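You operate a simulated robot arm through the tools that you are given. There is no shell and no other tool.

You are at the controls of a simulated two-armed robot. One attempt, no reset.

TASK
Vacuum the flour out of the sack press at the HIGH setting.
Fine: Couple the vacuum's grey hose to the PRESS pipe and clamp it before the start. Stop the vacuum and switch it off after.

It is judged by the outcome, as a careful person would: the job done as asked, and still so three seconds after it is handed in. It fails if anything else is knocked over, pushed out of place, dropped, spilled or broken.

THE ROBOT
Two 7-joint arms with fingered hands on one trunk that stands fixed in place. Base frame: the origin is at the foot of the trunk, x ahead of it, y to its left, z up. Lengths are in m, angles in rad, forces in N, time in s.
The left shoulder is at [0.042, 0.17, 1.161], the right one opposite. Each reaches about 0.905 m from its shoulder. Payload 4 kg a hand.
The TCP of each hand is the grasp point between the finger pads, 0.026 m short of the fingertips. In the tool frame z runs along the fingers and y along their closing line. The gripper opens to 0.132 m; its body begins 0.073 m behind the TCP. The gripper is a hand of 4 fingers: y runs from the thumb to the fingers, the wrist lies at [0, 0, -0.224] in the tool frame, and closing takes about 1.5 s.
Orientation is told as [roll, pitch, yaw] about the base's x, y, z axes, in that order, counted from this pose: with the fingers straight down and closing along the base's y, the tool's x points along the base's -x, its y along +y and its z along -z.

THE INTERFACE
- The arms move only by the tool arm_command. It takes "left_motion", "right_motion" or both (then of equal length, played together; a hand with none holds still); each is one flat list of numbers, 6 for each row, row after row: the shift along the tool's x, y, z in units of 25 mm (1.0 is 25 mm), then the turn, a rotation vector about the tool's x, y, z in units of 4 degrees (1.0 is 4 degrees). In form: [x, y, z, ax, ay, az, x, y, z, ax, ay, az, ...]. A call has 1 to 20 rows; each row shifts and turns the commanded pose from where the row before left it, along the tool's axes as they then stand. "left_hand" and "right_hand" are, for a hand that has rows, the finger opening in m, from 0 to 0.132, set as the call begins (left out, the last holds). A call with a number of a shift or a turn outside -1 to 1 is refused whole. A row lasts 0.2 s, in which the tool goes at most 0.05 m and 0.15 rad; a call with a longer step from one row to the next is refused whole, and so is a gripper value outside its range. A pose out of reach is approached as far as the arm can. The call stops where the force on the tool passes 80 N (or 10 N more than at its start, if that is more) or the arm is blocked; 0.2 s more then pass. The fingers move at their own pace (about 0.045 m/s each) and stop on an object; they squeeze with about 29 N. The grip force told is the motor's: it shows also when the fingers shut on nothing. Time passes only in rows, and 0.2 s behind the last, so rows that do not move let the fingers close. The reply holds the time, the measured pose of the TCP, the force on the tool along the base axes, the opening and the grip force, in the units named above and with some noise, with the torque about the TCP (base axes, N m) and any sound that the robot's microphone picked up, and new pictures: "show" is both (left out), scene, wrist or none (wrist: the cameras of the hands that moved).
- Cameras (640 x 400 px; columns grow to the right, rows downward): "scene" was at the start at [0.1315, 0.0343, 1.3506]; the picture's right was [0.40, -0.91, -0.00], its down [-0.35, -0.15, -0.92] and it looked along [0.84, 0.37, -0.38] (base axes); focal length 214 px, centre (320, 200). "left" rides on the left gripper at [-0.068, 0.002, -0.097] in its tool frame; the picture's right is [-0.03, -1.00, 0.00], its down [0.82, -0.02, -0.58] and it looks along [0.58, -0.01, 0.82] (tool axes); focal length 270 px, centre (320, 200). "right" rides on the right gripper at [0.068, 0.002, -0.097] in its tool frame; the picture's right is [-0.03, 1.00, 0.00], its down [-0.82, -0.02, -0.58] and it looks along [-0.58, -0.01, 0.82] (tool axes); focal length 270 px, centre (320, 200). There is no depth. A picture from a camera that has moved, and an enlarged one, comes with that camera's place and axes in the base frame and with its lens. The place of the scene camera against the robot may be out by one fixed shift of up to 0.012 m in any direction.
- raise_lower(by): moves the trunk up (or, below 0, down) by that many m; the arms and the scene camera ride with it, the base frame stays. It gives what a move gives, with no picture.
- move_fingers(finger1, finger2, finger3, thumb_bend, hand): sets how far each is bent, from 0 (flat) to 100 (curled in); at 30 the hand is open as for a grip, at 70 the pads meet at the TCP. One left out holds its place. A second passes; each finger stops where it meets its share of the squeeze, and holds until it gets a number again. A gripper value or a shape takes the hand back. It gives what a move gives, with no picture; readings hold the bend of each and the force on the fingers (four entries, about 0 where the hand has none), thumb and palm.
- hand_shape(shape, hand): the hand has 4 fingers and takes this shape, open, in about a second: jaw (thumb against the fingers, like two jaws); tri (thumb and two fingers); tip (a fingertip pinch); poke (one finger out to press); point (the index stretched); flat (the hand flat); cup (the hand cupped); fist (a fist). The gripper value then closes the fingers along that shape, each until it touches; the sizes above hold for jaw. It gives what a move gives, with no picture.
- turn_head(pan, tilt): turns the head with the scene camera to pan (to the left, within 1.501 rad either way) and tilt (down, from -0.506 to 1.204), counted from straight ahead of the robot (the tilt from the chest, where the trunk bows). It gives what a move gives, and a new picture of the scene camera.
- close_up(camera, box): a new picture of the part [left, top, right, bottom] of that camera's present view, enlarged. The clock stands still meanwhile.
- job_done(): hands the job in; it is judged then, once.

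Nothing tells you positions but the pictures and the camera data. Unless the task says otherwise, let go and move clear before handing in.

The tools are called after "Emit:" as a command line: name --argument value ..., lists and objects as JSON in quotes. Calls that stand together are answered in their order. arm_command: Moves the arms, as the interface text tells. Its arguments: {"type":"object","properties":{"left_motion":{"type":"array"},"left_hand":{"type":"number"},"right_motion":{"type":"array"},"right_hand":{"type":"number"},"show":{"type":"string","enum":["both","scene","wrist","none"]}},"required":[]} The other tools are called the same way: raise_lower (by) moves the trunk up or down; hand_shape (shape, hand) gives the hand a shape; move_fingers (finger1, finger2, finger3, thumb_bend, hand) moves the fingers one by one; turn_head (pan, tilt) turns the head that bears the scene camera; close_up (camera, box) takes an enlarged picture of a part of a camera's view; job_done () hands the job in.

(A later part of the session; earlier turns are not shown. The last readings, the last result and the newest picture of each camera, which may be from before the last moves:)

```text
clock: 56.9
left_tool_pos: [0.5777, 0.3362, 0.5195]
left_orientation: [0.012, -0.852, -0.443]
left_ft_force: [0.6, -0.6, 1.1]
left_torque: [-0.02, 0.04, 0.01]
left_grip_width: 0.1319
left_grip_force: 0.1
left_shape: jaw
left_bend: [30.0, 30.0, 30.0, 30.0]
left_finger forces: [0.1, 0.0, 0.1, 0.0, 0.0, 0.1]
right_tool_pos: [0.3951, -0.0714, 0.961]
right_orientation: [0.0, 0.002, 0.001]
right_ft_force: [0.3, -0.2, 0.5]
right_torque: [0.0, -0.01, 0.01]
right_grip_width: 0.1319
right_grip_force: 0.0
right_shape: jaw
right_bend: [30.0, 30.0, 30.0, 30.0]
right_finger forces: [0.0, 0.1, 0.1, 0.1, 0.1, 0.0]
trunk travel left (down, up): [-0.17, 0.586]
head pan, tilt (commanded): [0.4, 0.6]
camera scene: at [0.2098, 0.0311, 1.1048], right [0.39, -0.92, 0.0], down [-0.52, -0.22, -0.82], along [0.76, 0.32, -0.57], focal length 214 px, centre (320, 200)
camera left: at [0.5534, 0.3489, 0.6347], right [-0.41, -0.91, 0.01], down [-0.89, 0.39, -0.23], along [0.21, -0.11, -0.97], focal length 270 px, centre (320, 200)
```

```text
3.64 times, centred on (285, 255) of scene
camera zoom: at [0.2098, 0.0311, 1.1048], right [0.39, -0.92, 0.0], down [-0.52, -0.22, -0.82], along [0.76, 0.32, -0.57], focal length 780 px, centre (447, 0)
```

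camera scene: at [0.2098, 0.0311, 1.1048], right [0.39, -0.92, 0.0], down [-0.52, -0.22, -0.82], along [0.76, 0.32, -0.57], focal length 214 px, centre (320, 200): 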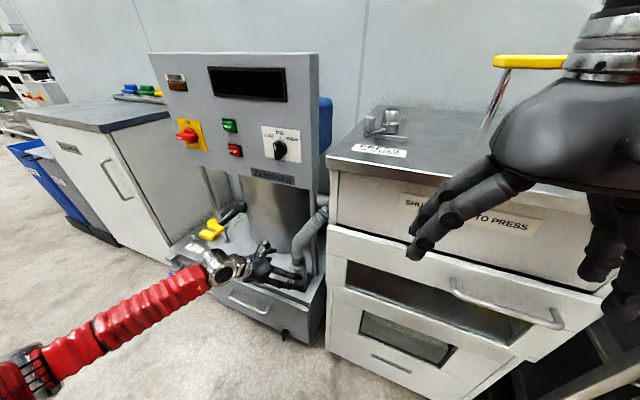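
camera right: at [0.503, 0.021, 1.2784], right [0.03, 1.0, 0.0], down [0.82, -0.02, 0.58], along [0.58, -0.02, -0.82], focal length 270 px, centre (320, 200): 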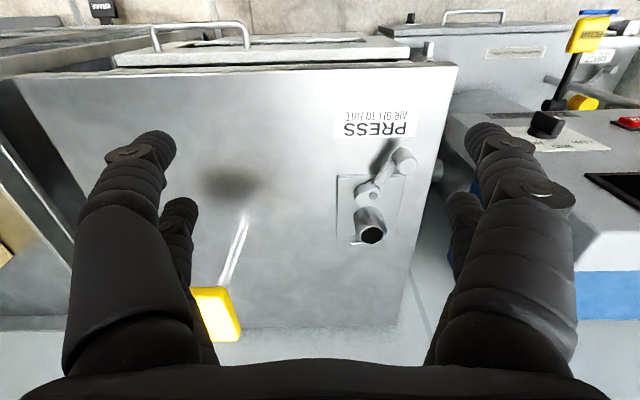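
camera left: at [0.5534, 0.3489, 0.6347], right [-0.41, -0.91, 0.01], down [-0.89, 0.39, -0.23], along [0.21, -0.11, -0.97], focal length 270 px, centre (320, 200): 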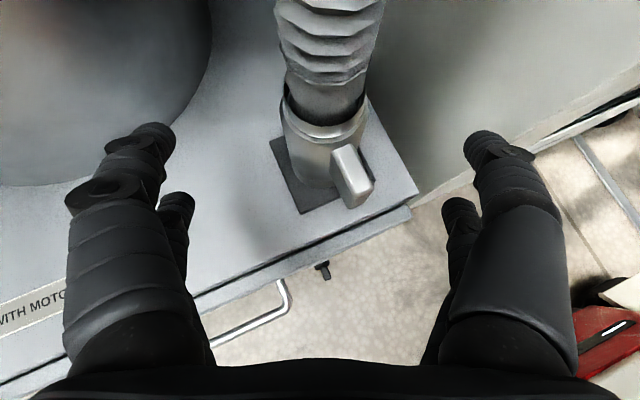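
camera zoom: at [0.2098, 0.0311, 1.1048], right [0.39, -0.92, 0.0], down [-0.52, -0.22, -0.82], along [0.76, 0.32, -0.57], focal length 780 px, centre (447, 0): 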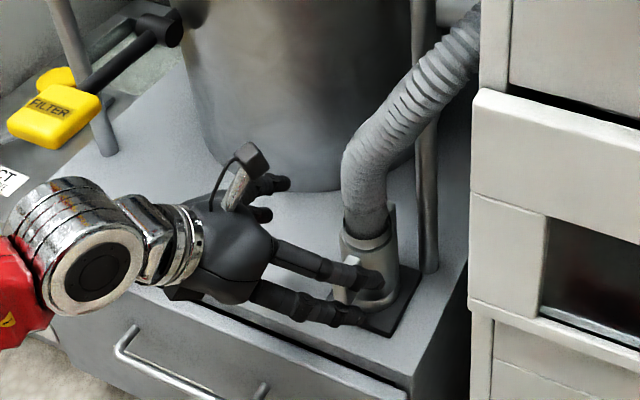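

Alignment looks centred between the digits. I'll advance the rest of the way around the cuff.

Emit:
arm_command --left_motion '[0, 0, 0.95, 0, 0, 0, 0, 0, 0.95, 0, 0, 0, 0, 0, 0.95, 0, 0, 0, 0, 0, 0.95, 0, 0, 0]' --show "both"

Emit:
close_up --camera "scene" --box '[240, 210, 340, 310]'

```text
clock: 57.9
left_tool_pos: [0.6419, 0.307, 0.4561]
left_orientation: [0.011, -0.852, -0.445]
left_ft_force: [-2.1, -0.4, 1.4]
left_torque: [-0.01, -0.03, 0.0]
left_grip_width: 0.1318
left_grip_force: 0.1
left_shape: jaw
left_bend: [30.0, 30.0, 30.0, 30.0]
left_finger forces: [0.0, 0.1, 1.7, 0.0, 0.0, 0.1]
right_tool_pos: [0.3942, -0.0711, 0.9616]
right_orientation: [-0.001, 0.001, -0.001]
right_ft_force: [-0.5, -0.3, -0.3]
right_torque: [0.02, -0.01, 0.0]
right_grip_width: 0.132
right_grip_force: 0.2
right_shape: jaw
right_bend: [30.0, 30.0, 30.0, 30.0]
right_finger forces: [0.0, 0.0, 0.0, 0.0, 0.1, 0.1]
trunk travel left (down, up): [-0.17, 0.586]
head pan, tilt (commanded): [0.4, 0.6]
camera scene: at [0.2095, 0.0311, 1.1049], right [0.39, -0.92, 0.0], down [-0.52, -0.22, -0.82], along [0.76, 0.32, -0.57], focal length 214 px, centre (320, 200)
camera left: at [0.618, 0.3191, 0.5725], right [-0.41, -0.91, 0.01], down [-0.89, 0.39, -0.23], along [0.21, -0.11, -0.97], focal length 270 px, centre (320, 200)
```

scene: 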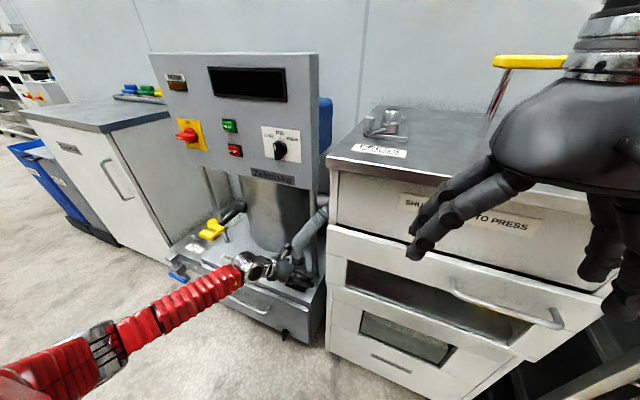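
left: 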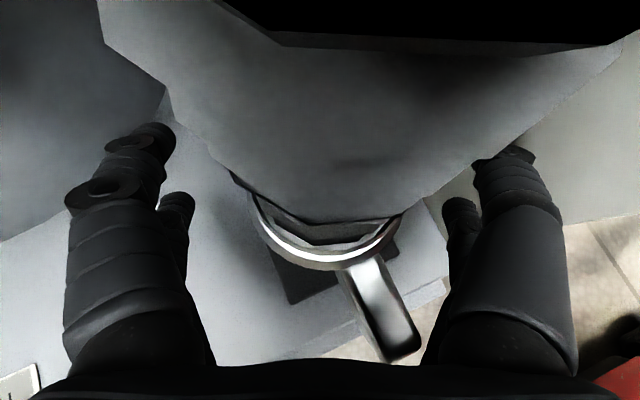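

```text
4.00 times, centred on (290, 260) of scene
camera zoom: at [0.2095, 0.0311, 1.1049], right [0.39, -0.92, 0.0], down [-0.52, -0.22, -0.82], along [0.76, 0.32, -0.57], focal length 858 px, centre (440, -40)
```

zoom: 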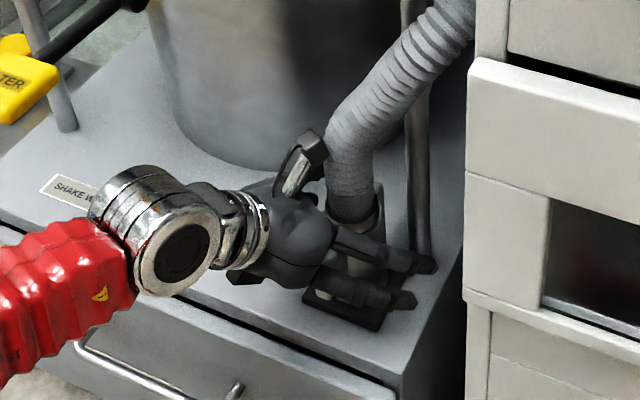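

The digits are around the cuff with only a feather-light touch. I'll close the hand on it.

Emit:
arm_command --left_motion '[0, 0, 0, 0, 0, 0, 0, 0, 0, 0, 0, 0, 0, 0, 0, 0, 0, 0, 0, 0, 0, 0, 0, 0, 0, 0, 0, 0, 0, 0, 0, 0, 0, 0, 0, 0, 0, 0, 0, 0, 0, 0, 0, 0, 0, 0, 0, 0, 0, 0, 0, 0, 0, 0]' --left_hand 0.02 --show "both"

Emit:
close_up --camera "scene" --box '[240, 210, 340, 310]'

```text
clock: 59.9
left_tool_pos: [0.6427, 0.3063, 0.4564]
left_orientation: [0.01, -0.853, -0.446]
left_ft_force: [0.6, 0.6, -0.2]
left_torque: [0.01, -0.17, -0.02]
left_grip_width: 0.04
left_grip_force: 29.2
left_shape: jaw
left_bend: [74.0, 73.0, 74.0, 74.0]
left_finger forces: [27.5, 29.5, 23.7, 0.0, 25.5, 0.0]
right_tool_pos: [0.3943, -0.0694, 0.9623]
right_orientation: [0.001, 0.002, 0.0]
right_ft_force: [-0.2, -0.3, 0.9]
right_torque: [0.0, -0.02, -0.04]
right_grip_width: 0.132
right_grip_force: 0.1
right_shape: jaw
right_bend: [30.0, 30.0, 30.0, 30.0]
right_finger forces: [0.0, 0.0, 0.0, 0.0, 0.1, 0.0]
trunk travel left (down, up): [-0.17, 0.586]
head pan, tilt (commanded): [0.4, 0.6]
camera scene: at [0.2099, 0.0312, 1.1048], right [0.39, -0.92, 0.0], down [-0.52, -0.22, -0.82], along [0.76, 0.32, -0.57], focal length 214 px, centre (320, 200)
camera left: at [0.618, 0.3192, 0.5723], right [-0.41, -0.91, 0.01], down [-0.89, 0.39, -0.23], along [0.21, -0.11, -0.97], focal length 270 px, centre (320, 200)
```

scene: 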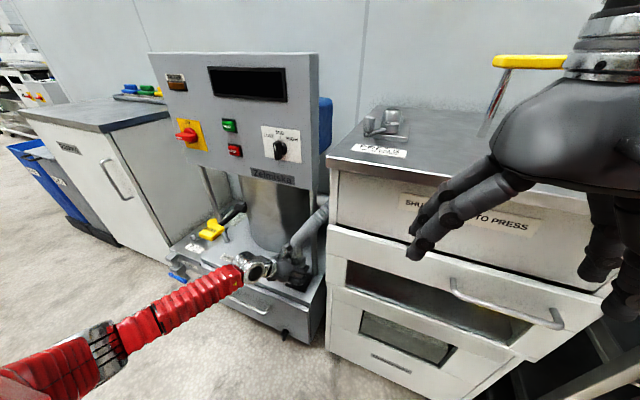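
left: 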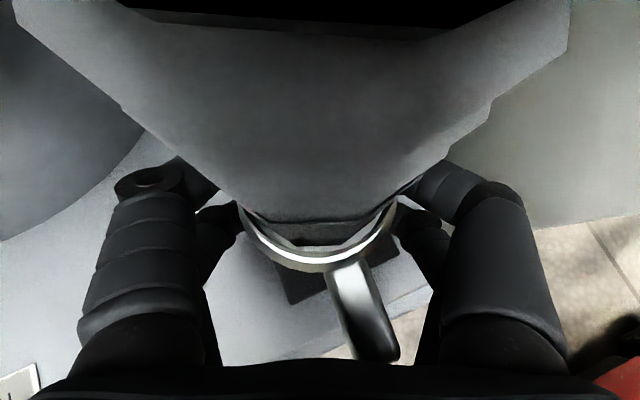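

```text
4.00 times, centred on (290, 260) of scene
camera zoom: at [0.2099, 0.0312, 1.1048], right [0.39, -0.92, 0.0], down [-0.52, -0.22, -0.82], along [0.76, 0.32, -0.57], focal length 858 px, centre (440, -40)
```

zoom: 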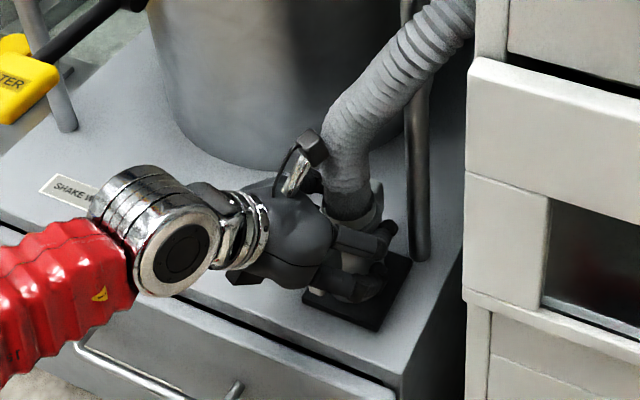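

Firm grip on the cuff (about 28 N on each digit). I'll lift it straight up off its park stub, slowly at first.

Emit:
arm_command --left_motion '[-0.376, 0, -0.329, 0, 0, 0, -0.376, 0, -0.329, 0, 0, 0, -0.376, 0, -0.329, 0, 0, 0, -0.376, 0, -0.329, 0, 0, 0]' --show "both"

Emit:
close_up --camera "scene" --box '[240, 190, 340, 310]'

```text
clock: 60.9
left_tool_pos: [0.6424, 0.3062, 0.5069]
left_orientation: [0.009, -0.851, -0.444]
left_ft_force: [-0.8, 0.0, -5.7]
left_torque: [0.01, -0.02, -0.01]
left_grip_width: 0.0395
left_grip_force: 28.6
left_shape: jaw
left_bend: [74.0, 73.0, 74.0, 74.0]
left_finger forces: [27.4, 29.0, 23.7, 0.1, 25.7, 0.0]
right_tool_pos: [0.3952, -0.0698, 0.9611]
right_orientation: [-0.001, 0.001, 0.0]
right_ft_force: [-0.8, 0.0, 0.0]
right_torque: [-0.01, 0.0, 0.03]
right_grip_width: 0.1321
right_grip_force: 0.2
right_shape: jaw
right_bend: [30.0, 30.0, 30.0, 30.0]
right_finger forces: [0.0, 0.0, 0.0, 0.1, 0.1, 0.1]
trunk travel left (down, up): [-0.17, 0.586]
head pan, tilt (commanded): [0.4, 0.6]
camera scene: at [0.2101, 0.0313, 1.1047], right [0.39, -0.92, 0.0], down [-0.52, -0.22, -0.82], along [0.76, 0.32, -0.57], focal length 214 px, centre (320, 200)
camera left: at [0.6185, 0.3187, 0.6226], right [-0.41, -0.91, 0.01], down [-0.89, 0.39, -0.23], along [0.21, -0.11, -0.97], focal length 270 px, centre (320, 200)
```

scene: 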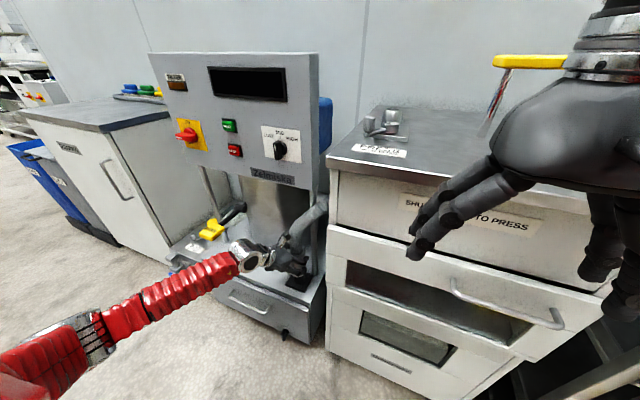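
left: 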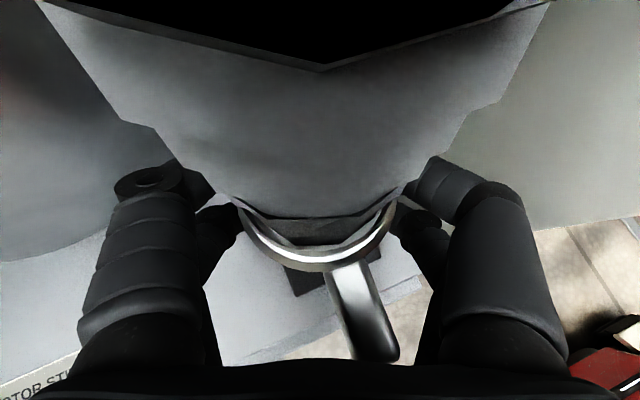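

```text
3.33 times, centred on (290, 250) of scene
camera zoom: at [0.2101, 0.0313, 1.1047], right [0.39, -0.92, 0.0], down [-0.52, -0.22, -0.82], along [0.76, 0.32, -0.57], focal length 715 px, centre (420, 33)
```

zoom: 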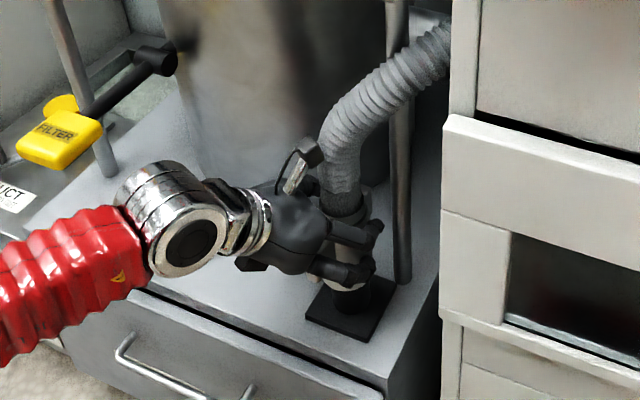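

The cuff lifts freely with about 6 N of weight; a black peg was inside it. I'll lift further, then draw it back in front of the panel.

Emit:
arm_command --left_motion '[-0.602, 0, -0.527, 0, 0, 0, -0.602, 0, -0.527, 0, 0, 0, -0.602, 0, -0.527, 0, 0, 0, 0, 0, 0, 0, 0, 0]' --show "scene"

Emit:
close_up --camera "scene" --box '[240, 190, 340, 310]'

```text
clock: 61.9
left_tool_pos: [0.642, 0.3057, 0.5673]
left_orientation: [0.01, -0.852, -0.444]
left_ft_force: [0.6, 0.1, -4.8]
left_torque: [-0.06, 0.0, 0.02]
left_grip_width: 0.0395
left_grip_force: 29.1
left_shape: jaw
left_bend: [74.0, 73.0, 74.0, 74.0]
left_finger forces: [27.4, 28.9, 23.9, 0.1, 25.6, 0.1]
right_tool_pos: [0.3945, -0.0701, 0.9626]
right_orientation: [0.001, 0.003, 0.0]
right_ft_force: [0.5, -0.8, 0.2]
right_torque: [-0.01, -0.04, 0.0]
right_grip_width: 0.132
right_grip_force: 0.0
right_shape: jaw
right_bend: [30.0, 30.0, 30.0, 30.0]
right_finger forces: [0.0, 0.1, 0.0, 0.1, 0.0, 0.0]
trunk travel left (down, up): [-0.17, 0.586]
head pan, tilt (commanded): [0.4, 0.6]
camera scene: at [0.2102, 0.0313, 1.1047], right [0.39, -0.92, 0.0], down [-0.52, -0.22, -0.82], along [0.76, 0.32, -0.57], focal length 214 px, centre (320, 200)
```

scene: 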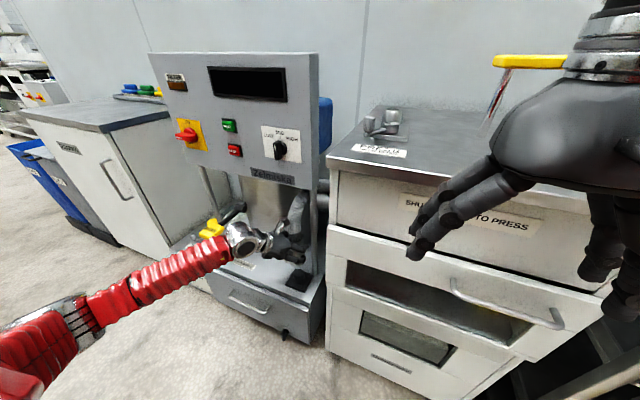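

```text
3.33 times, centred on (290, 250) of scene
camera zoom: at [0.2102, 0.0313, 1.1047], right [0.39, -0.92, 0.0], down [-0.52, -0.22, -0.82], along [0.76, 0.32, -0.57], focal length 715 px, centre (420, 33)
```

zoom: 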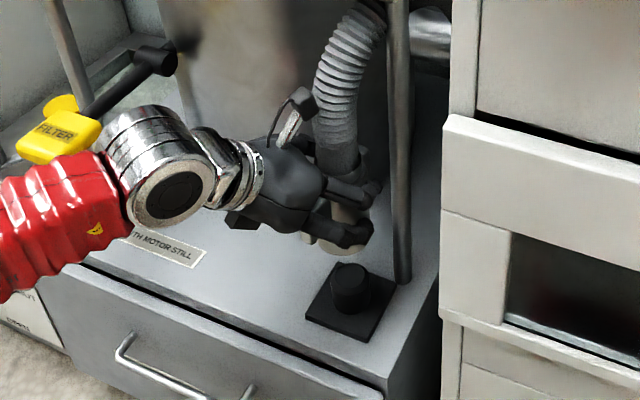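

Emit:
arm_command --left_motion '[0.344, -0.623, -0.698, 0, 0, 0, 0.344, -0.623, -0.698, 0, 0, 0, 0.344, -0.623, -0.698, 0, 0, 0, 0.344, -0.623, -0.698, 0, 0, 0, 0.344, -0.623, -0.698, 0, 0, 0, 0.344, -0.623, -0.698, 0, 0, 0, 0, 0, 0, 0, 0, 0]' --show "both"

Emit:
close_up --camera "scene" --box '[220, 150, 360, 310]'

```text
clock: 63.5
left_tool_pos: [0.5003, 0.2682, 0.596]
left_orientation: [0.01, -0.853, -0.442]
left_ft_force: [-0.5, 0.2, -4.7]
left_torque: [0.0, -0.01, -0.01]
left_grip_width: 0.0397
left_grip_force: 28.9
left_shape: jaw
left_bend: [74.0, 73.0, 74.0, 74.0]
left_finger forces: [27.5, 29.0, 23.7, 0.1, 25.6, 0.0]
right_tool_pos: [0.3947, -0.0712, 0.9613]
right_orientation: [0.002, 0.003, 0.0]
right_ft_force: [-0.2, 0.2, -0.9]
right_torque: [0.01, -0.02, -0.03]
right_grip_width: 0.1317
right_grip_force: 0.1
right_shape: jaw
right_bend: [30.0, 30.0, 30.0, 30.0]
right_finger forces: [0.1, 0.0, 0.1, 0.0, 0.0, 0.0]
trunk travel left (down, up): [-0.17, 0.586]
head pan, tilt (commanded): [0.4, 0.6]
camera scene: at [0.2099, 0.0312, 1.1048], right [0.39, -0.92, 0.0], down [-0.52, -0.22, -0.82], along [0.76, 0.32, -0.57], focal length 214 px, centre (320, 200)
camera left: at [0.4763, 0.2815, 0.7106], right [-0.41, -0.91, 0.01], down [-0.89, 0.39, -0.23], along [0.21, -0.11, -0.97], focal length 270 px, centre (320, 200)
```

scene: 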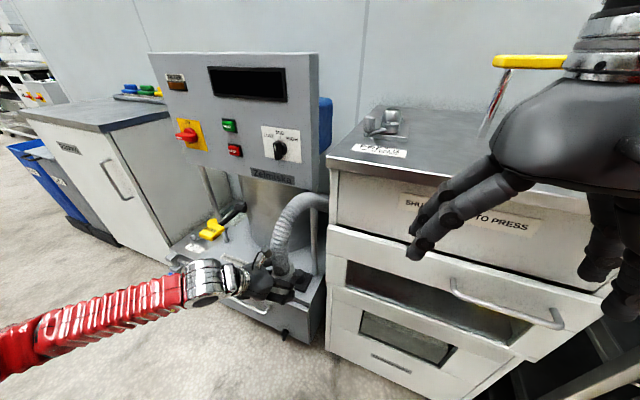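
left: 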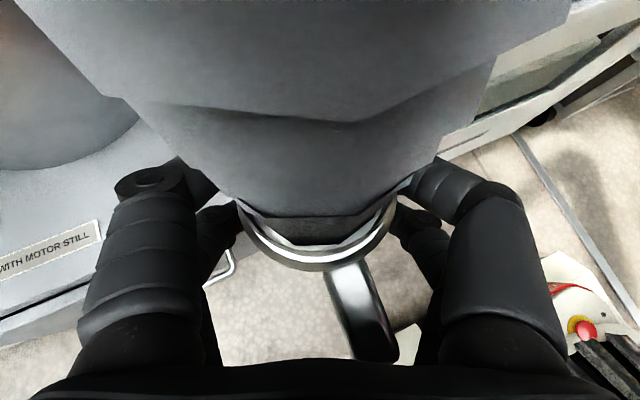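

```text
2.50 times, centred on (290, 230) of scene
camera zoom: at [0.2099, 0.0312, 1.1048], right [0.39, -0.92, 0.0], down [-0.52, -0.22, -0.82], along [0.76, 0.32, -0.57], focal length 536 px, centre (395, 125)
```

zoom: 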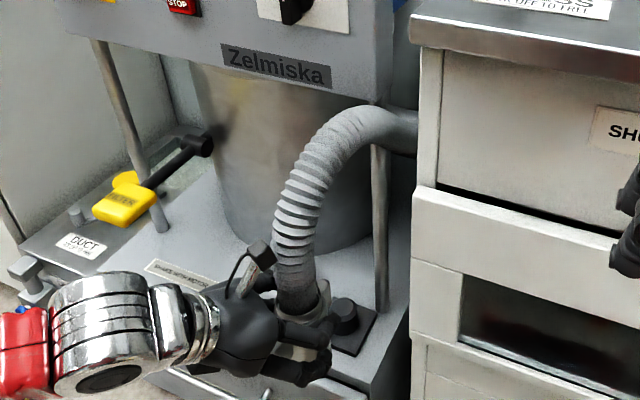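

The hose follows freely in front of the strut. Now I raise the trunk in stages, carrying the cuff up in front of the panel and press.

Emit:
raise_lower --by 0.2

Emit:
turn_head --pan 0.35 --tilt 0.75

```text
clock: 65.6
left_tool_pos: [0.5003, 0.2691, 0.7959]
left_orientation: [0.01, -0.85, -0.444]
left_ft_force: [-0.6, 0.2, -5.2]
left_torque: [-0.06, 0.01, 0.01]
left_grip_width: 0.0395
left_grip_force: 29.0
left_shape: jaw
left_bend: [74.0, 73.0, 74.0, 74.0]
left_finger forces: [27.6, 28.9, 23.7, 0.0, 25.5, 0.1]
right_tool_pos: [0.3967, -0.0703, 1.162]
right_orientation: [0.0, 0.004, 0.0]
right_ft_force: [-0.6, 0.4, -0.3]
right_torque: [-0.02, 0.02, -0.04]
right_grip_width: 0.1318
right_grip_force: 0.0
right_shape: jaw
right_bend: [30.0, 30.0, 30.0, 30.0]
right_finger forces: [0.0, 0.0, 0.0, 0.0, 0.1, 0.1]
trunk travel left (down, up): [-0.37, 0.386]
head pan, tilt (commanded): [0.4, 0.6]
```

```text
clock: 66.3
left_tool_pos: [0.5002, 0.2683, 0.7957]
left_orientation: [0.01, -0.852, -0.443]
left_ft_force: [0.8, 0.6, -4.4]
left_torque: [-0.01, 0.01, 0.01]
left_grip_width: 0.0397
left_grip_force: 28.7
left_shape: jaw
left_bend: [74.0, 73.0, 74.0, 74.0]
left_finger forces: [27.5, 28.9, 23.7, 0.0, 25.6, 0.1]
right_tool_pos: [0.3948, -0.0704, 1.1613]
right_orientation: [0.001, 0.002, 0.001]
right_ft_force: [-0.1, -0.3, 0.3]
right_torque: [-0.04, 0.01, 0.02]
right_grip_width: 0.1321
right_grip_force: 0.1
right_shape: jaw
right_bend: [30.0, 30.0, 30.0, 30.0]
right_finger forces: [0.0, 0.0, 0.1, 0.0, 0.2, 0.1]
trunk travel left (down, up): [-0.37, 0.386]
head pan, tilt (commanded): [0.351, 0.75]
camera scene: at [0.1299, 0.0254, 1.2986], right [0.34, -0.94, 0.0], down [-0.64, -0.23, -0.73], along [0.69, 0.25, -0.68], focal length 214 px, centre (320, 200)
```

scene: 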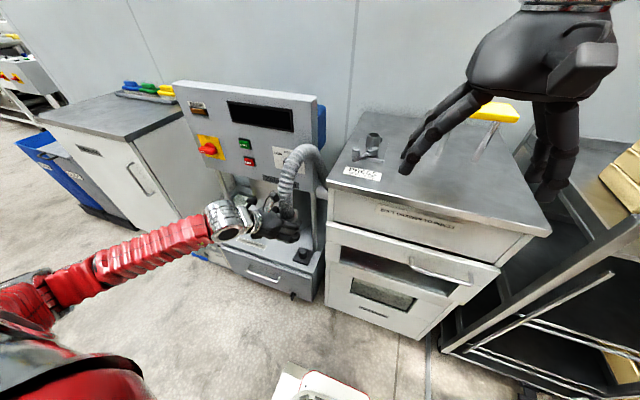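

Emit:
raise_lower --by 0.22

Emit:
turn_head --pan 0.25 --tilt 0.8

```text
clock: 68.7
left_tool_pos: [0.501, 0.2692, 1.0164]
left_orientation: [0.008, -0.852, -0.443]
left_ft_force: [0.2, -0.4, -4.4]
left_torque: [-0.02, -0.03, -0.02]
left_grip_width: 0.0393
left_grip_force: 28.9
left_shape: jaw
left_bend: [74.0, 73.0, 74.0, 74.0]
left_finger forces: [27.6, 28.9, 23.7, 0.0, 25.5, 0.0]
right_tool_pos: [0.395, -0.0702, 1.38]
right_orientation: [0.001, 0.001, -0.002]
right_ft_force: [0.4, -0.3, 0.2]
right_torque: [-0.03, 0.03, 0.0]
right_grip_width: 0.132
right_grip_force: 0.0
right_shape: jaw
right_bend: [30.0, 30.0, 30.0, 30.0]
right_finger forces: [0.0, 0.1, 0.0, 0.1, 0.0, 0.1]
trunk travel left (down, up): [-0.59, 0.166]
head pan, tilt (commanded): [0.351, 0.75]
```

```text
clock: 69.3
left_tool_pos: [0.5003, 0.2683, 1.0165]
left_orientation: [0.011, -0.851, -0.442]
left_ft_force: [1.5, -0.2, -5.1]
left_torque: [0.01, 0.0, 0.03]
left_grip_width: 0.0397
left_grip_force: 28.8
left_shape: jaw
left_bend: [74.0, 73.0, 74.0, 74.0]
left_finger forces: [27.6, 28.9, 23.7, 0.1, 25.5, 0.0]
right_tool_pos: [0.3942, -0.0696, 1.3821]
right_orientation: [0.0, 0.002, 0.001]
right_ft_force: [-0.4, -0.6, -1.0]
right_torque: [0.01, 0.0, 0.01]
right_grip_width: 0.1318
right_grip_force: 0.0
right_shape: jaw
right_bend: [30.0, 30.0, 30.0, 30.0]
right_finger forces: [0.1, 0.0, 0.1, 0.1, 0.0, 0.1]
trunk travel left (down, up): [-0.59, 0.166]
head pan, tilt (commanded): [0.25, 0.799]
camera scene: at [0.0986, 0.0169, 1.5161], right [0.25, -0.97, 0.0], down [-0.7, -0.18, -0.7], along [0.67, 0.17, -0.72], focal length 214 px, centre (320, 200)
```

scene: 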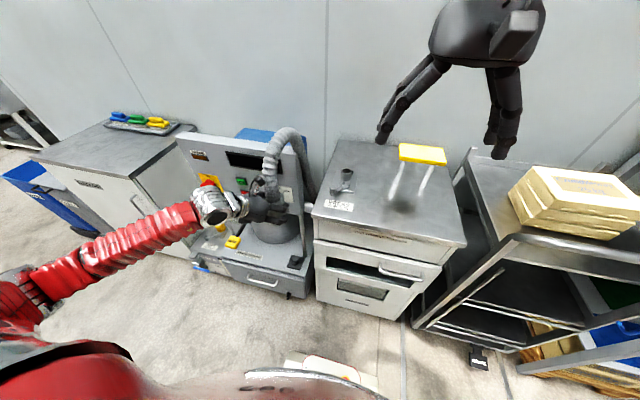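

The cuff is up in front of the press now. I'll take a fresh look at the PRESS stub with the right-hand camera for a precise target.

Emit:
close_up --camera "right" --box '[0, 0, 640, 400]'

Emit:
close_up --camera "right" --box '[370, 150, 450, 230]'

```text
1.00 times, centred on (320, 200) of right (not enlarged: the box is as wide or as high as the picture)
camera zoom: at [0.327, -0.0673, 1.4789], right [0.03, 1.0, 0.0], down [0.82, -0.02, 0.58], along [0.58, -0.01, -0.82], focal length 270 px, centre (320, 200)
```

zoom: 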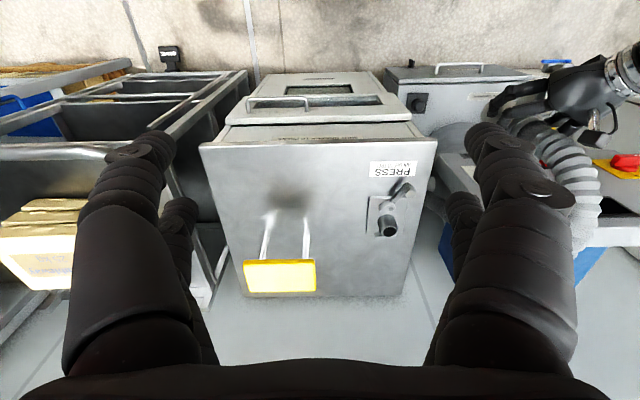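

```text
5.00 times, centred on (410, 190) of right
camera zoom: at [0.327, -0.0673, 1.4789], right [0.03, 1.0, 0.0], down [0.82, -0.02, 0.58], along [0.58, -0.01, -0.82], focal length 1351 px, centre (-130, 250)
```

zoom: 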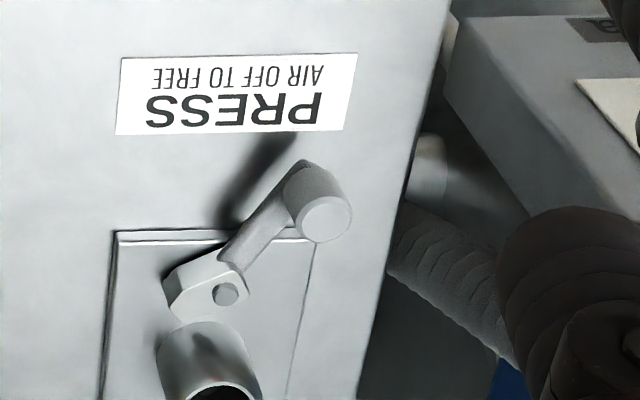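

Emit:
arm_command --right_motion '[-0.886, -0.114, 0.457, 0, 0, 0, -0.886, -0.114, 0.457, 0, 0, 0, -0.886, -0.114, 0.457, 0, 0, 0, -0.886, -0.114, 0.457, 0, 0, 0, -0.886, -0.114, 0.457, 0, 0, 0, -0.886, -0.114, 0.457, 0, 0, 0, -0.886, -0.114, 0.457, 0, 0, 0]' --show "wrist"

Emit:
close_up --camera "right" --box '[360, 130, 480, 205]'

Emit:
close_up --camera "right" --box '[360, 180, 480, 255]'

```text
clock: 70.9
left_tool_pos: [0.5006, 0.2682, 1.0165]
left_orientation: [0.008, -0.851, -0.445]
left_ft_force: [-1.3, 0.7, -4.9]
left_torque: [0.01, 0.0, 0.03]
left_grip_width: 0.0397
left_grip_force: 29.5
left_shape: jaw
left_bend: [74.0, 73.0, 74.0, 74.0]
left_finger forces: [27.6, 29.1, 23.7, 0.0, 25.5, 0.0]
right_tool_pos: [0.5494, -0.0905, 1.3021]
right_orientation: [-0.002, 0.003, 0.001]
right_ft_force: [-0.7, -0.6, -0.5]
right_torque: [-0.02, -0.01, -0.03]
right_grip_width: 0.1321
right_grip_force: 0.1
right_shape: jaw
right_bend: [30.0, 30.0, 30.0, 30.0]
right_finger forces: [0.1, 0.0, 0.0, 0.0, 0.1, 0.0]
trunk travel left (down, up): [-0.59, 0.166]
head pan, tilt (commanded): [0.25, 0.799]
camera right: at [0.4822, -0.0874, 1.3986], right [0.03, 1.0, 0.0], down [0.82, -0.02, 0.58], along [0.58, -0.01, -0.82], focal length 270 px, centre (320, 200)
```

right: 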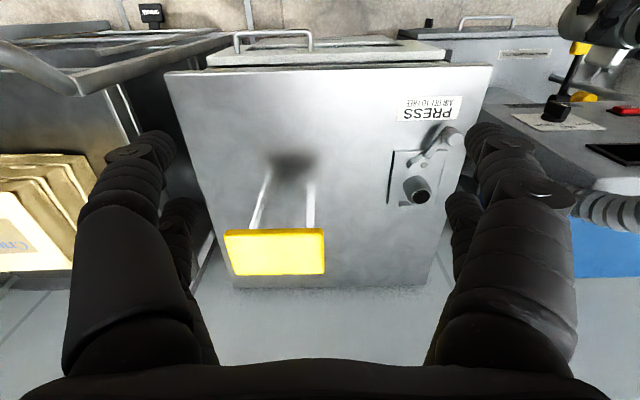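

```text
5.33 times, centred on (420, 168) of right
camera zoom: at [0.4822, -0.0874, 1.3986], right [0.03, 1.0, 0.0], down [0.82, -0.02, 0.58], along [0.58, -0.01, -0.82], focal length 1442 px, centre (-213, 373)
```

zoom: 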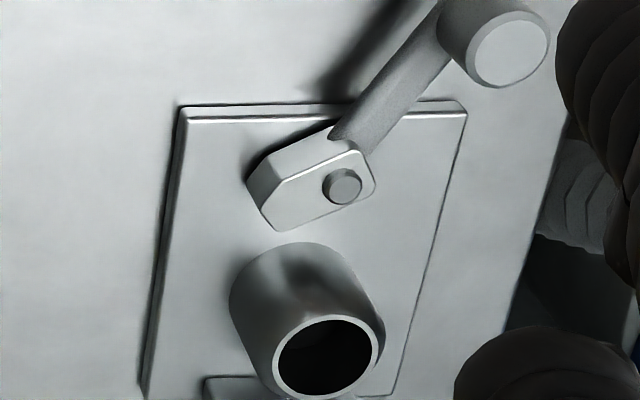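

```text
5.33 times, centred on (420, 218) of right
camera zoom: at [0.4822, -0.0874, 1.3986], right [0.03, 1.0, 0.0], down [0.82, -0.02, 0.58], along [0.58, -0.01, -0.82], focal length 1442 px, centre (-213, 107)
```

zoom: 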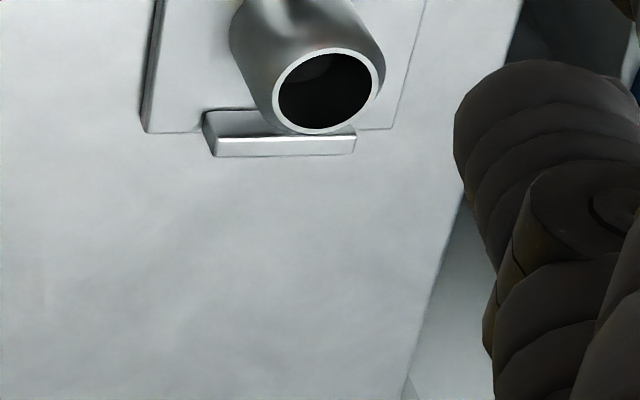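

The stub axis is about [0.7605, 0.087], mouth z≈1.00; the clamp's nose now points right and its knob front-left, so it likely closes by swinging the knob to the right. I'll raise the cuff above the press top first.

Emit:
arm_command --left_motion '[-0.792, -0.347, -0.474, 0, 0, 0, -0.792, -0.347, -0.474, 0, 0, 0, -0.792, -0.347, -0.474, 0, 0, 0, -0.792, -0.347, -0.474, 0, 0, 0, -0.792, -0.347, -0.474, 0, 0, 0, 0, 0, 0, 0, 0, 0]' --show "scene"

Emit:
close_up --camera "scene" --box '[180, 100, 380, 240]'

```text
clock: 72.3
left_tool_pos: [0.5014, 0.2199, 1.1289]
left_orientation: [0.008, -0.851, -0.443]
left_ft_force: [-0.7, -0.2, -4.9]
left_torque: [0.02, -0.06, 0.0]
left_grip_width: 0.0396
left_grip_force: 29.3
left_shape: jaw
left_bend: [74.0, 73.0, 74.0, 74.0]
left_finger forces: [27.7, 29.0, 23.8, 0.0, 25.5, 0.0]
right_tool_pos: [0.549, -0.0899, 1.3014]
right_orientation: [-0.001, 0.002, 0.0]
right_ft_force: [-0.3, -0.9, -0.1]
right_torque: [0.0, -0.03, 0.01]
right_grip_width: 0.132
right_grip_force: 0.0
right_shape: jaw
right_bend: [30.0, 30.0, 30.0, 30.0]
right_finger forces: [0.1, 0.0, 0.0, 0.1, 0.0, 0.1]
trunk travel left (down, up): [-0.59, 0.166]
head pan, tilt (commanded): [0.25, 0.799]
camera scene: at [0.0987, 0.0172, 1.516], right [0.25, -0.97, 0.0], down [-0.7, -0.18, -0.7], along [0.67, 0.17, -0.72], focal length 214 px, centre (320, 200)
```

scene: 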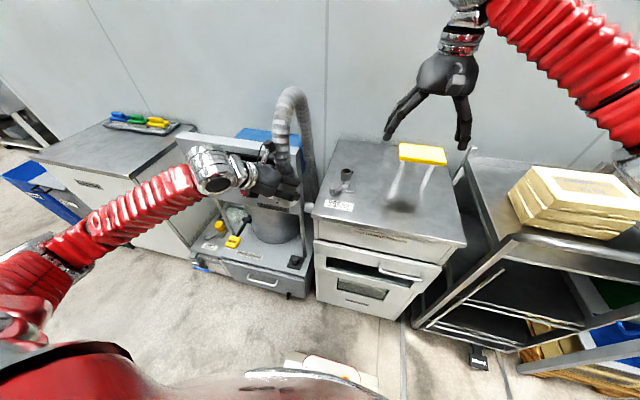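

```text
2.86 times, centred on (280, 170) of scene
camera zoom: at [0.0987, 0.0172, 1.516], right [0.25, -0.97, 0.0], down [-0.7, -0.18, -0.7], along [0.67, 0.17, -0.72], focal length 613 px, centre (434, 286)
```

zoom: 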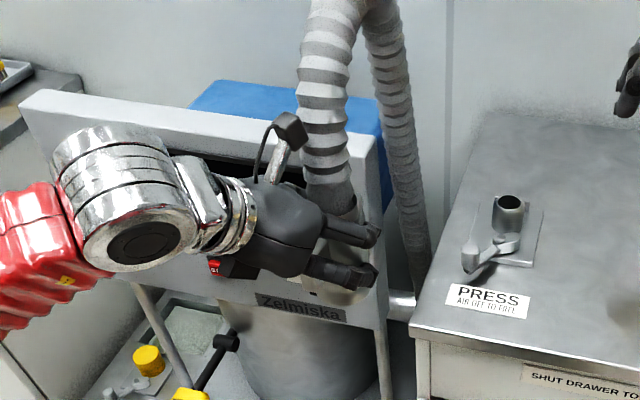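

Emit:
arm_command --left_motion '[-0.63, -0.0255, 0.74, 0, 0, 0, -0.63, -0.0255, 0.74, 0, 0, 0, -0.63, -0.0255, 0.74, 0, 0, 0, -0.63, -0.0255, 0.74, 0, 0, 0, -0.63, -0.0255, 0.74, 0, 0, 0, -0.63, -0.0255, 0.74, 0, 0, 0, -0.63, -0.0255, 0.74, 0, 0, 0, -0.63, -0.0255, 0.74, 0, 0, 0]' --show "both"

```text
clock: 74.1
left_tool_pos: [0.677, 0.1339, 1.1258]
left_orientation: [0.01, -0.851, -0.442]
left_ft_force: [-0.1, -0.8, -5.6]
left_torque: [0.01, -0.01, -0.02]
left_grip_width: 0.0394
left_grip_force: 28.8
left_shape: jaw
left_bend: [74.0, 73.0, 74.0, 74.0]
left_finger forces: [27.7, 29.1, 23.7, 0.0, 25.4, 0.0]
right_tool_pos: [0.5507, -0.0908, 1.3005]
right_orientation: [0.0, 0.002, 0.0]
right_ft_force: [0.2, 0.7, 0.1]
right_torque: [0.03, -0.01, -0.02]
right_grip_width: 0.1322
right_grip_force: 0.1
right_shape: jaw
right_bend: [30.0, 30.0, 30.0, 30.0]
right_finger forces: [0.1, 0.0, 0.2, 0.1, 0.1, 0.0]
trunk travel left (down, up): [-0.59, 0.166]
head pan, tilt (commanded): [0.25, 0.799]
camera scene: at [0.1001, 0.0162, 1.5159], right [0.25, -0.97, 0.0], down [-0.7, -0.18, -0.7], along [0.67, 0.17, -0.72], focal length 214 px, centre (320, 200)
camera left: at [0.6526, 0.1453, 1.2412], right [-0.41, -0.91, 0.01], down [-0.89, 0.39, -0.23], along [0.21, -0.11, -0.97], focal length 270 px, centre (320, 200)
```

scene: 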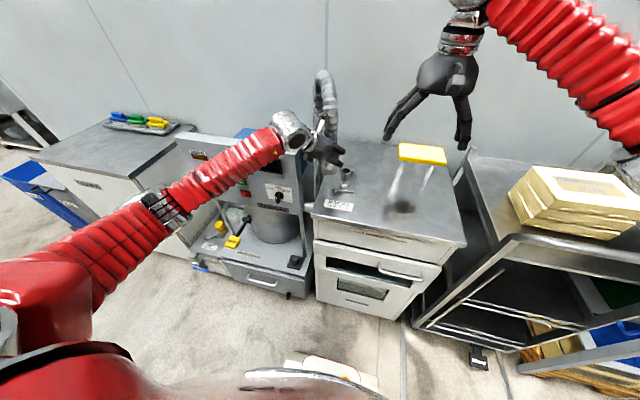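
left: 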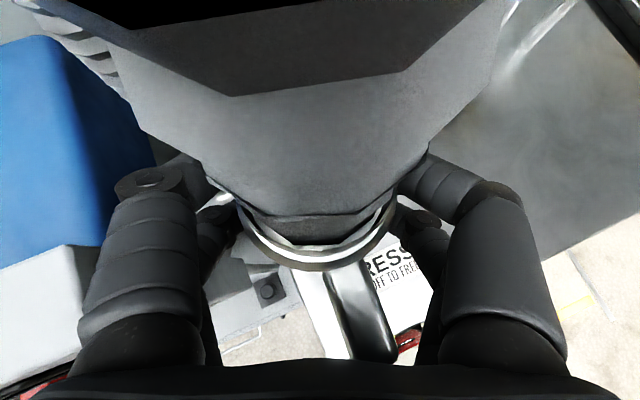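

Emit:
arm_command --left_motion '[-0.633, -0.054, 0.723, 0, 0, 0, -0.633, -0.054, 0.723, 0, 0, 0, -0.633, -0.054, 0.723, 0, 0, 0, -0.633, -0.054, 0.723, 0, 0, 0, 0, 0, 0, 0, 0, 0]' --show "scene"

Emit:
close_up --camera "right" --box '[300, 100, 500, 240]'

Emit:
close_up --camera "scene" --box '[280, 100, 400, 220]'

```text
clock: 75.3
left_tool_pos: [0.7601, 0.0881, 1.1283]
left_orientation: [0.011, -0.851, -0.443]
left_ft_force: [0.4, 0.1, -3.6]
left_torque: [-0.02, -0.03, 0.0]
left_grip_width: 0.0389
left_grip_force: 28.7
left_shape: jaw
left_bend: [74.0, 73.0, 75.0, 74.0]
left_finger forces: [28.1, 29.2, 23.6, 0.1, 24.8, 0.1]
right_tool_pos: [0.5491, -0.0904, 1.3007]
right_orientation: [0.0, -0.001, 0.001]
right_ft_force: [0.4, 0.0, -0.3]
right_torque: [-0.01, 0.01, 0.0]
right_grip_width: 0.1318
right_grip_force: 0.0
right_shape: jaw
right_bend: [30.0, 30.0, 30.0, 30.0]
right_finger forces: [0.0, 0.1, 0.0, 0.0, 0.1, 0.1]
trunk travel left (down, up): [-0.59, 0.166]
head pan, tilt (commanded): [0.25, 0.799]
camera scene: at [0.0986, 0.0172, 1.5161], right [0.25, -0.97, 0.0], down [-0.7, -0.18, -0.7], along [0.67, 0.17, -0.72], focal length 214 px, centre (320, 200)
```

scene: 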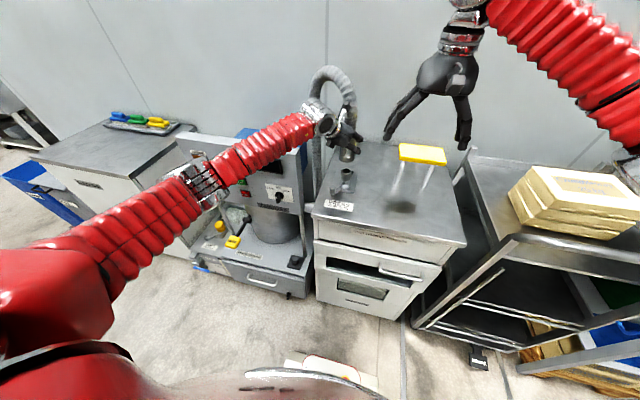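

```text
2.86 times, centred on (400, 170) of right
camera zoom: at [0.4809, -0.0871, 1.3992], right [0.03, 1.0, 0.0], down [0.82, -0.02, 0.58], along [0.58, -0.01, -0.82], focal length 772 px, centre (91, 286)
```

zoom: 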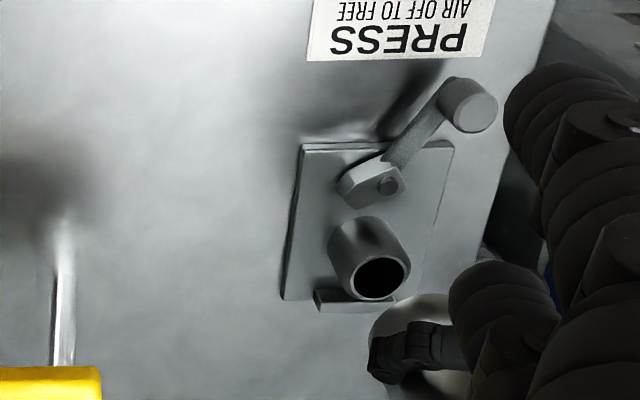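

```text
3.33 times, centred on (340, 160) of scene
camera zoom: at [0.0986, 0.0172, 1.5161], right [0.25, -0.97, 0.0], down [-0.7, -0.18, -0.7], along [0.67, 0.17, -0.72], focal length 715 px, centre (253, 333)
```

zoom: 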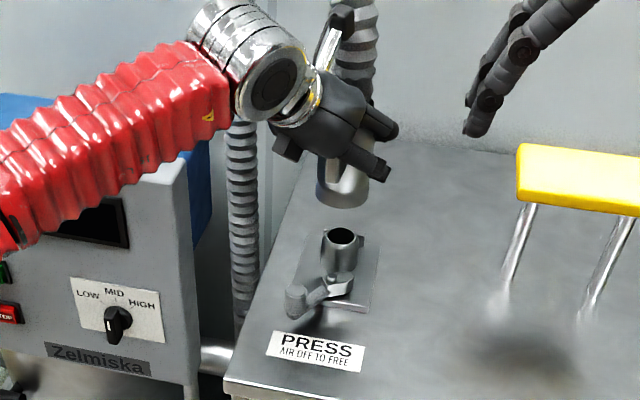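

Emit:
close_up --camera "scene" --box '[325, 140, 365, 195]'

Emit:
close_up --camera "right" --box '[390, 170, 470, 240]'

Emit:
close_up --camera "left" --box '[200, 160, 460, 360]'

```text
7.27 times, centred on (345, 168) of scene
camera zoom: at [0.0986, 0.0172, 1.5161], right [0.25, -0.97, 0.0], down [-0.7, -0.18, -0.7], along [0.67, 0.17, -0.72], focal length 1560 px, centre (138, 436)
```

zoom: 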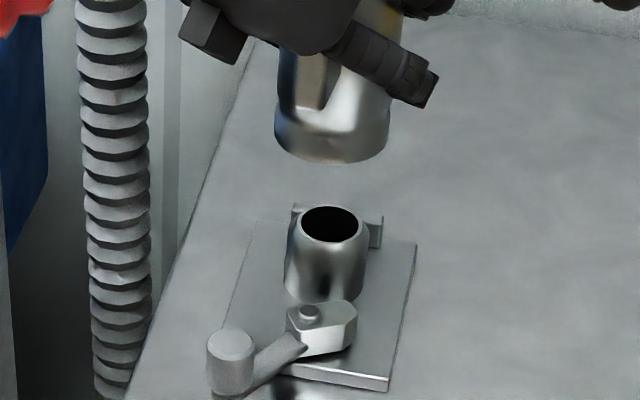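

```text
5.71 times, centred on (430, 205) of right
camera zoom: at [0.4809, -0.0871, 1.3992], right [0.03, 1.0, 0.0], down [0.82, -0.02, 0.58], along [0.58, -0.01, -0.82], focal length 1544 px, centre (-309, 171)
```

zoom: 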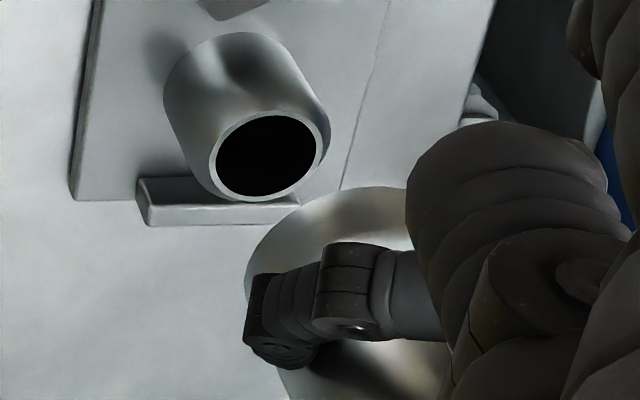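

```text
2.00 times, centred on (330, 260) of left
camera zoom: at [0.7357, 0.1006, 1.2422], right [-0.41, -0.91, 0.01], down [-0.89, 0.39, -0.23], along [0.21, -0.11, -0.97], focal length 541 px, centre (300, 80)
```

zoom: 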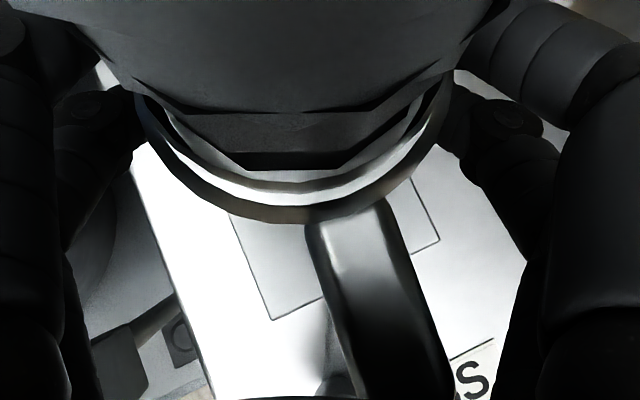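

The cuff hovers over the stub, about 4 mm too far left by both cameras. I'll correct that and lower to just above the mouth.

Emit:
arm_command --left_motion '[0.429, -0.042, 0.422, 0, 0, 0, 0.429, -0.042, 0.422, 0, 0, 0, 0.429, -0.042, 0.422, 0, 0, 0, 0, 0, 0, 0, 0, 0]' --show "none"

Emit:
close_up --camera "scene" --box '[325, 150, 365, 205]'

Emit:
close_up --camera "right" --box '[390, 170, 470, 240]'

```text
clock: 76.3
left_tool_pos: [0.7615, 0.0823, 1.0816]
left_orientation: [0.007, -0.852, -0.445]
left_ft_force: [0.4, -0.2, -4.7]
left_torque: [0.01, -0.04, -0.03]
left_grip_width: 0.0391
left_grip_force: 28.8
left_shape: jaw
left_bend: [74.0, 73.0, 75.0, 74.0]
left_finger forces: [27.9, 29.2, 23.6, 0.0, 24.8, 0.0]
right_tool_pos: [0.5499, -0.0909, 1.3017]
right_orientation: [0.0, 0.002, -0.001]
right_ft_force: [0.2, 0.5, 0.0]
right_torque: [-0.01, -0.01, 0.0]
right_grip_width: 0.1317
right_grip_force: 0.0
right_shape: jaw
right_bend: [30.0, 30.0, 30.0, 30.0]
right_finger forces: [0.0, 0.0, 0.0, 0.1, 0.0, 0.1]
trunk travel left (down, up): [-0.59, 0.166]
head pan, tilt (commanded): [0.25, 0.799]
```

```text
7.27 times, centred on (345, 178) of scene
camera zoom: at [0.0992, 0.0166, 1.516], right [0.25, -0.97, 0.0], down [-0.7, -0.18, -0.7], along [0.67, 0.17, -0.72], focal length 1560 px, centre (138, 364)
```

zoom: 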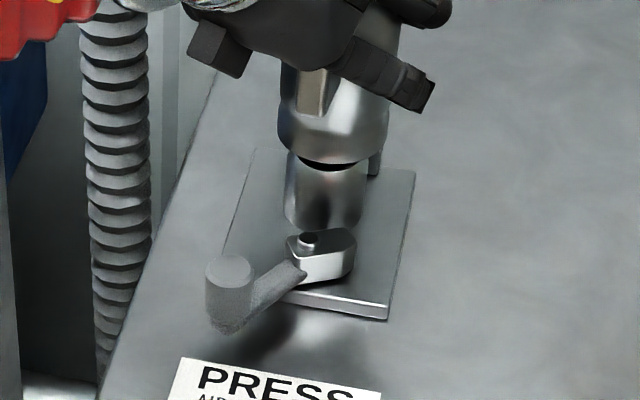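

```text
5.71 times, centred on (430, 205) of right
camera zoom: at [0.4816, -0.0877, 1.399], right [0.03, 1.0, 0.0], down [0.82, -0.02, 0.58], along [0.58, -0.01, -0.82], focal length 1544 px, centre (-309, 171)
```

zoom: 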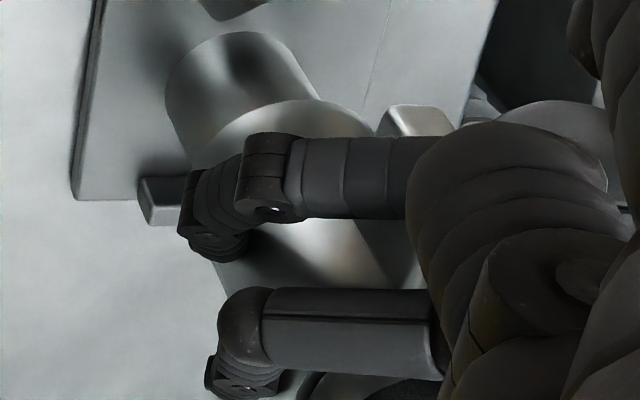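

The cuff now sits directly over the mouth within a couple of millimetres. I'll lower gently and watch the force.

Emit:
arm_command --left_motion '[0.301, 0, 0.263, 0, 0, 0, 0.301, 0, 0.263, 0, 0, 0, 0.301, 0, 0.263, 0, 0, 0, 0.301, 0, 0.263, 0, 0, 0, 0, 0, 0, 0, 0, 0]' --show "none"

Emit:
close_up --camera "scene" --box '[325, 150, 365, 205]'

```text
clock: 77.5
left_tool_pos: [0.7624, 0.0835, 1.0417]
left_orientation: [0.011, -0.852, -0.444]
left_ft_force: [0.0, -0.2, -4.8]
left_torque: [0.01, -0.04, 0.02]
left_grip_width: 0.0391
left_grip_force: 29.0
left_shape: jaw
left_bend: [74.0, 73.0, 75.0, 74.0]
left_finger forces: [27.9, 29.3, 23.8, 0.0, 24.8, 0.0]
right_tool_pos: [0.5499, -0.0907, 1.3028]
right_orientation: [-0.001, 0.003, 0.001]
right_ft_force: [0.0, 0.1, -0.3]
right_torque: [0.04, -0.02, -0.02]
right_grip_width: 0.1318
right_grip_force: 0.2
right_shape: jaw
right_bend: [30.0, 30.0, 30.0, 30.0]
right_finger forces: [0.0, 0.0, 0.0, 0.0, 0.1, 0.0]
trunk travel left (down, up): [-0.59, 0.166]
head pan, tilt (commanded): [0.25, 0.799]
```

```text
7.27 times, centred on (345, 178) of scene
camera zoom: at [0.0993, 0.0167, 1.516], right [0.25, -0.97, 0.0], down [-0.7, -0.18, -0.7], along [0.67, 0.17, -0.72], focal length 1560 px, centre (138, 364)
```

zoom: 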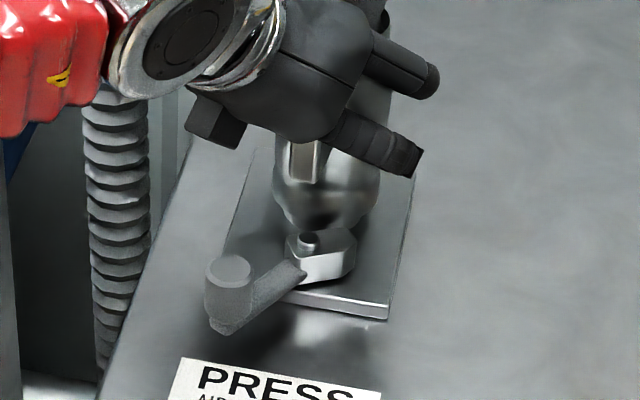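

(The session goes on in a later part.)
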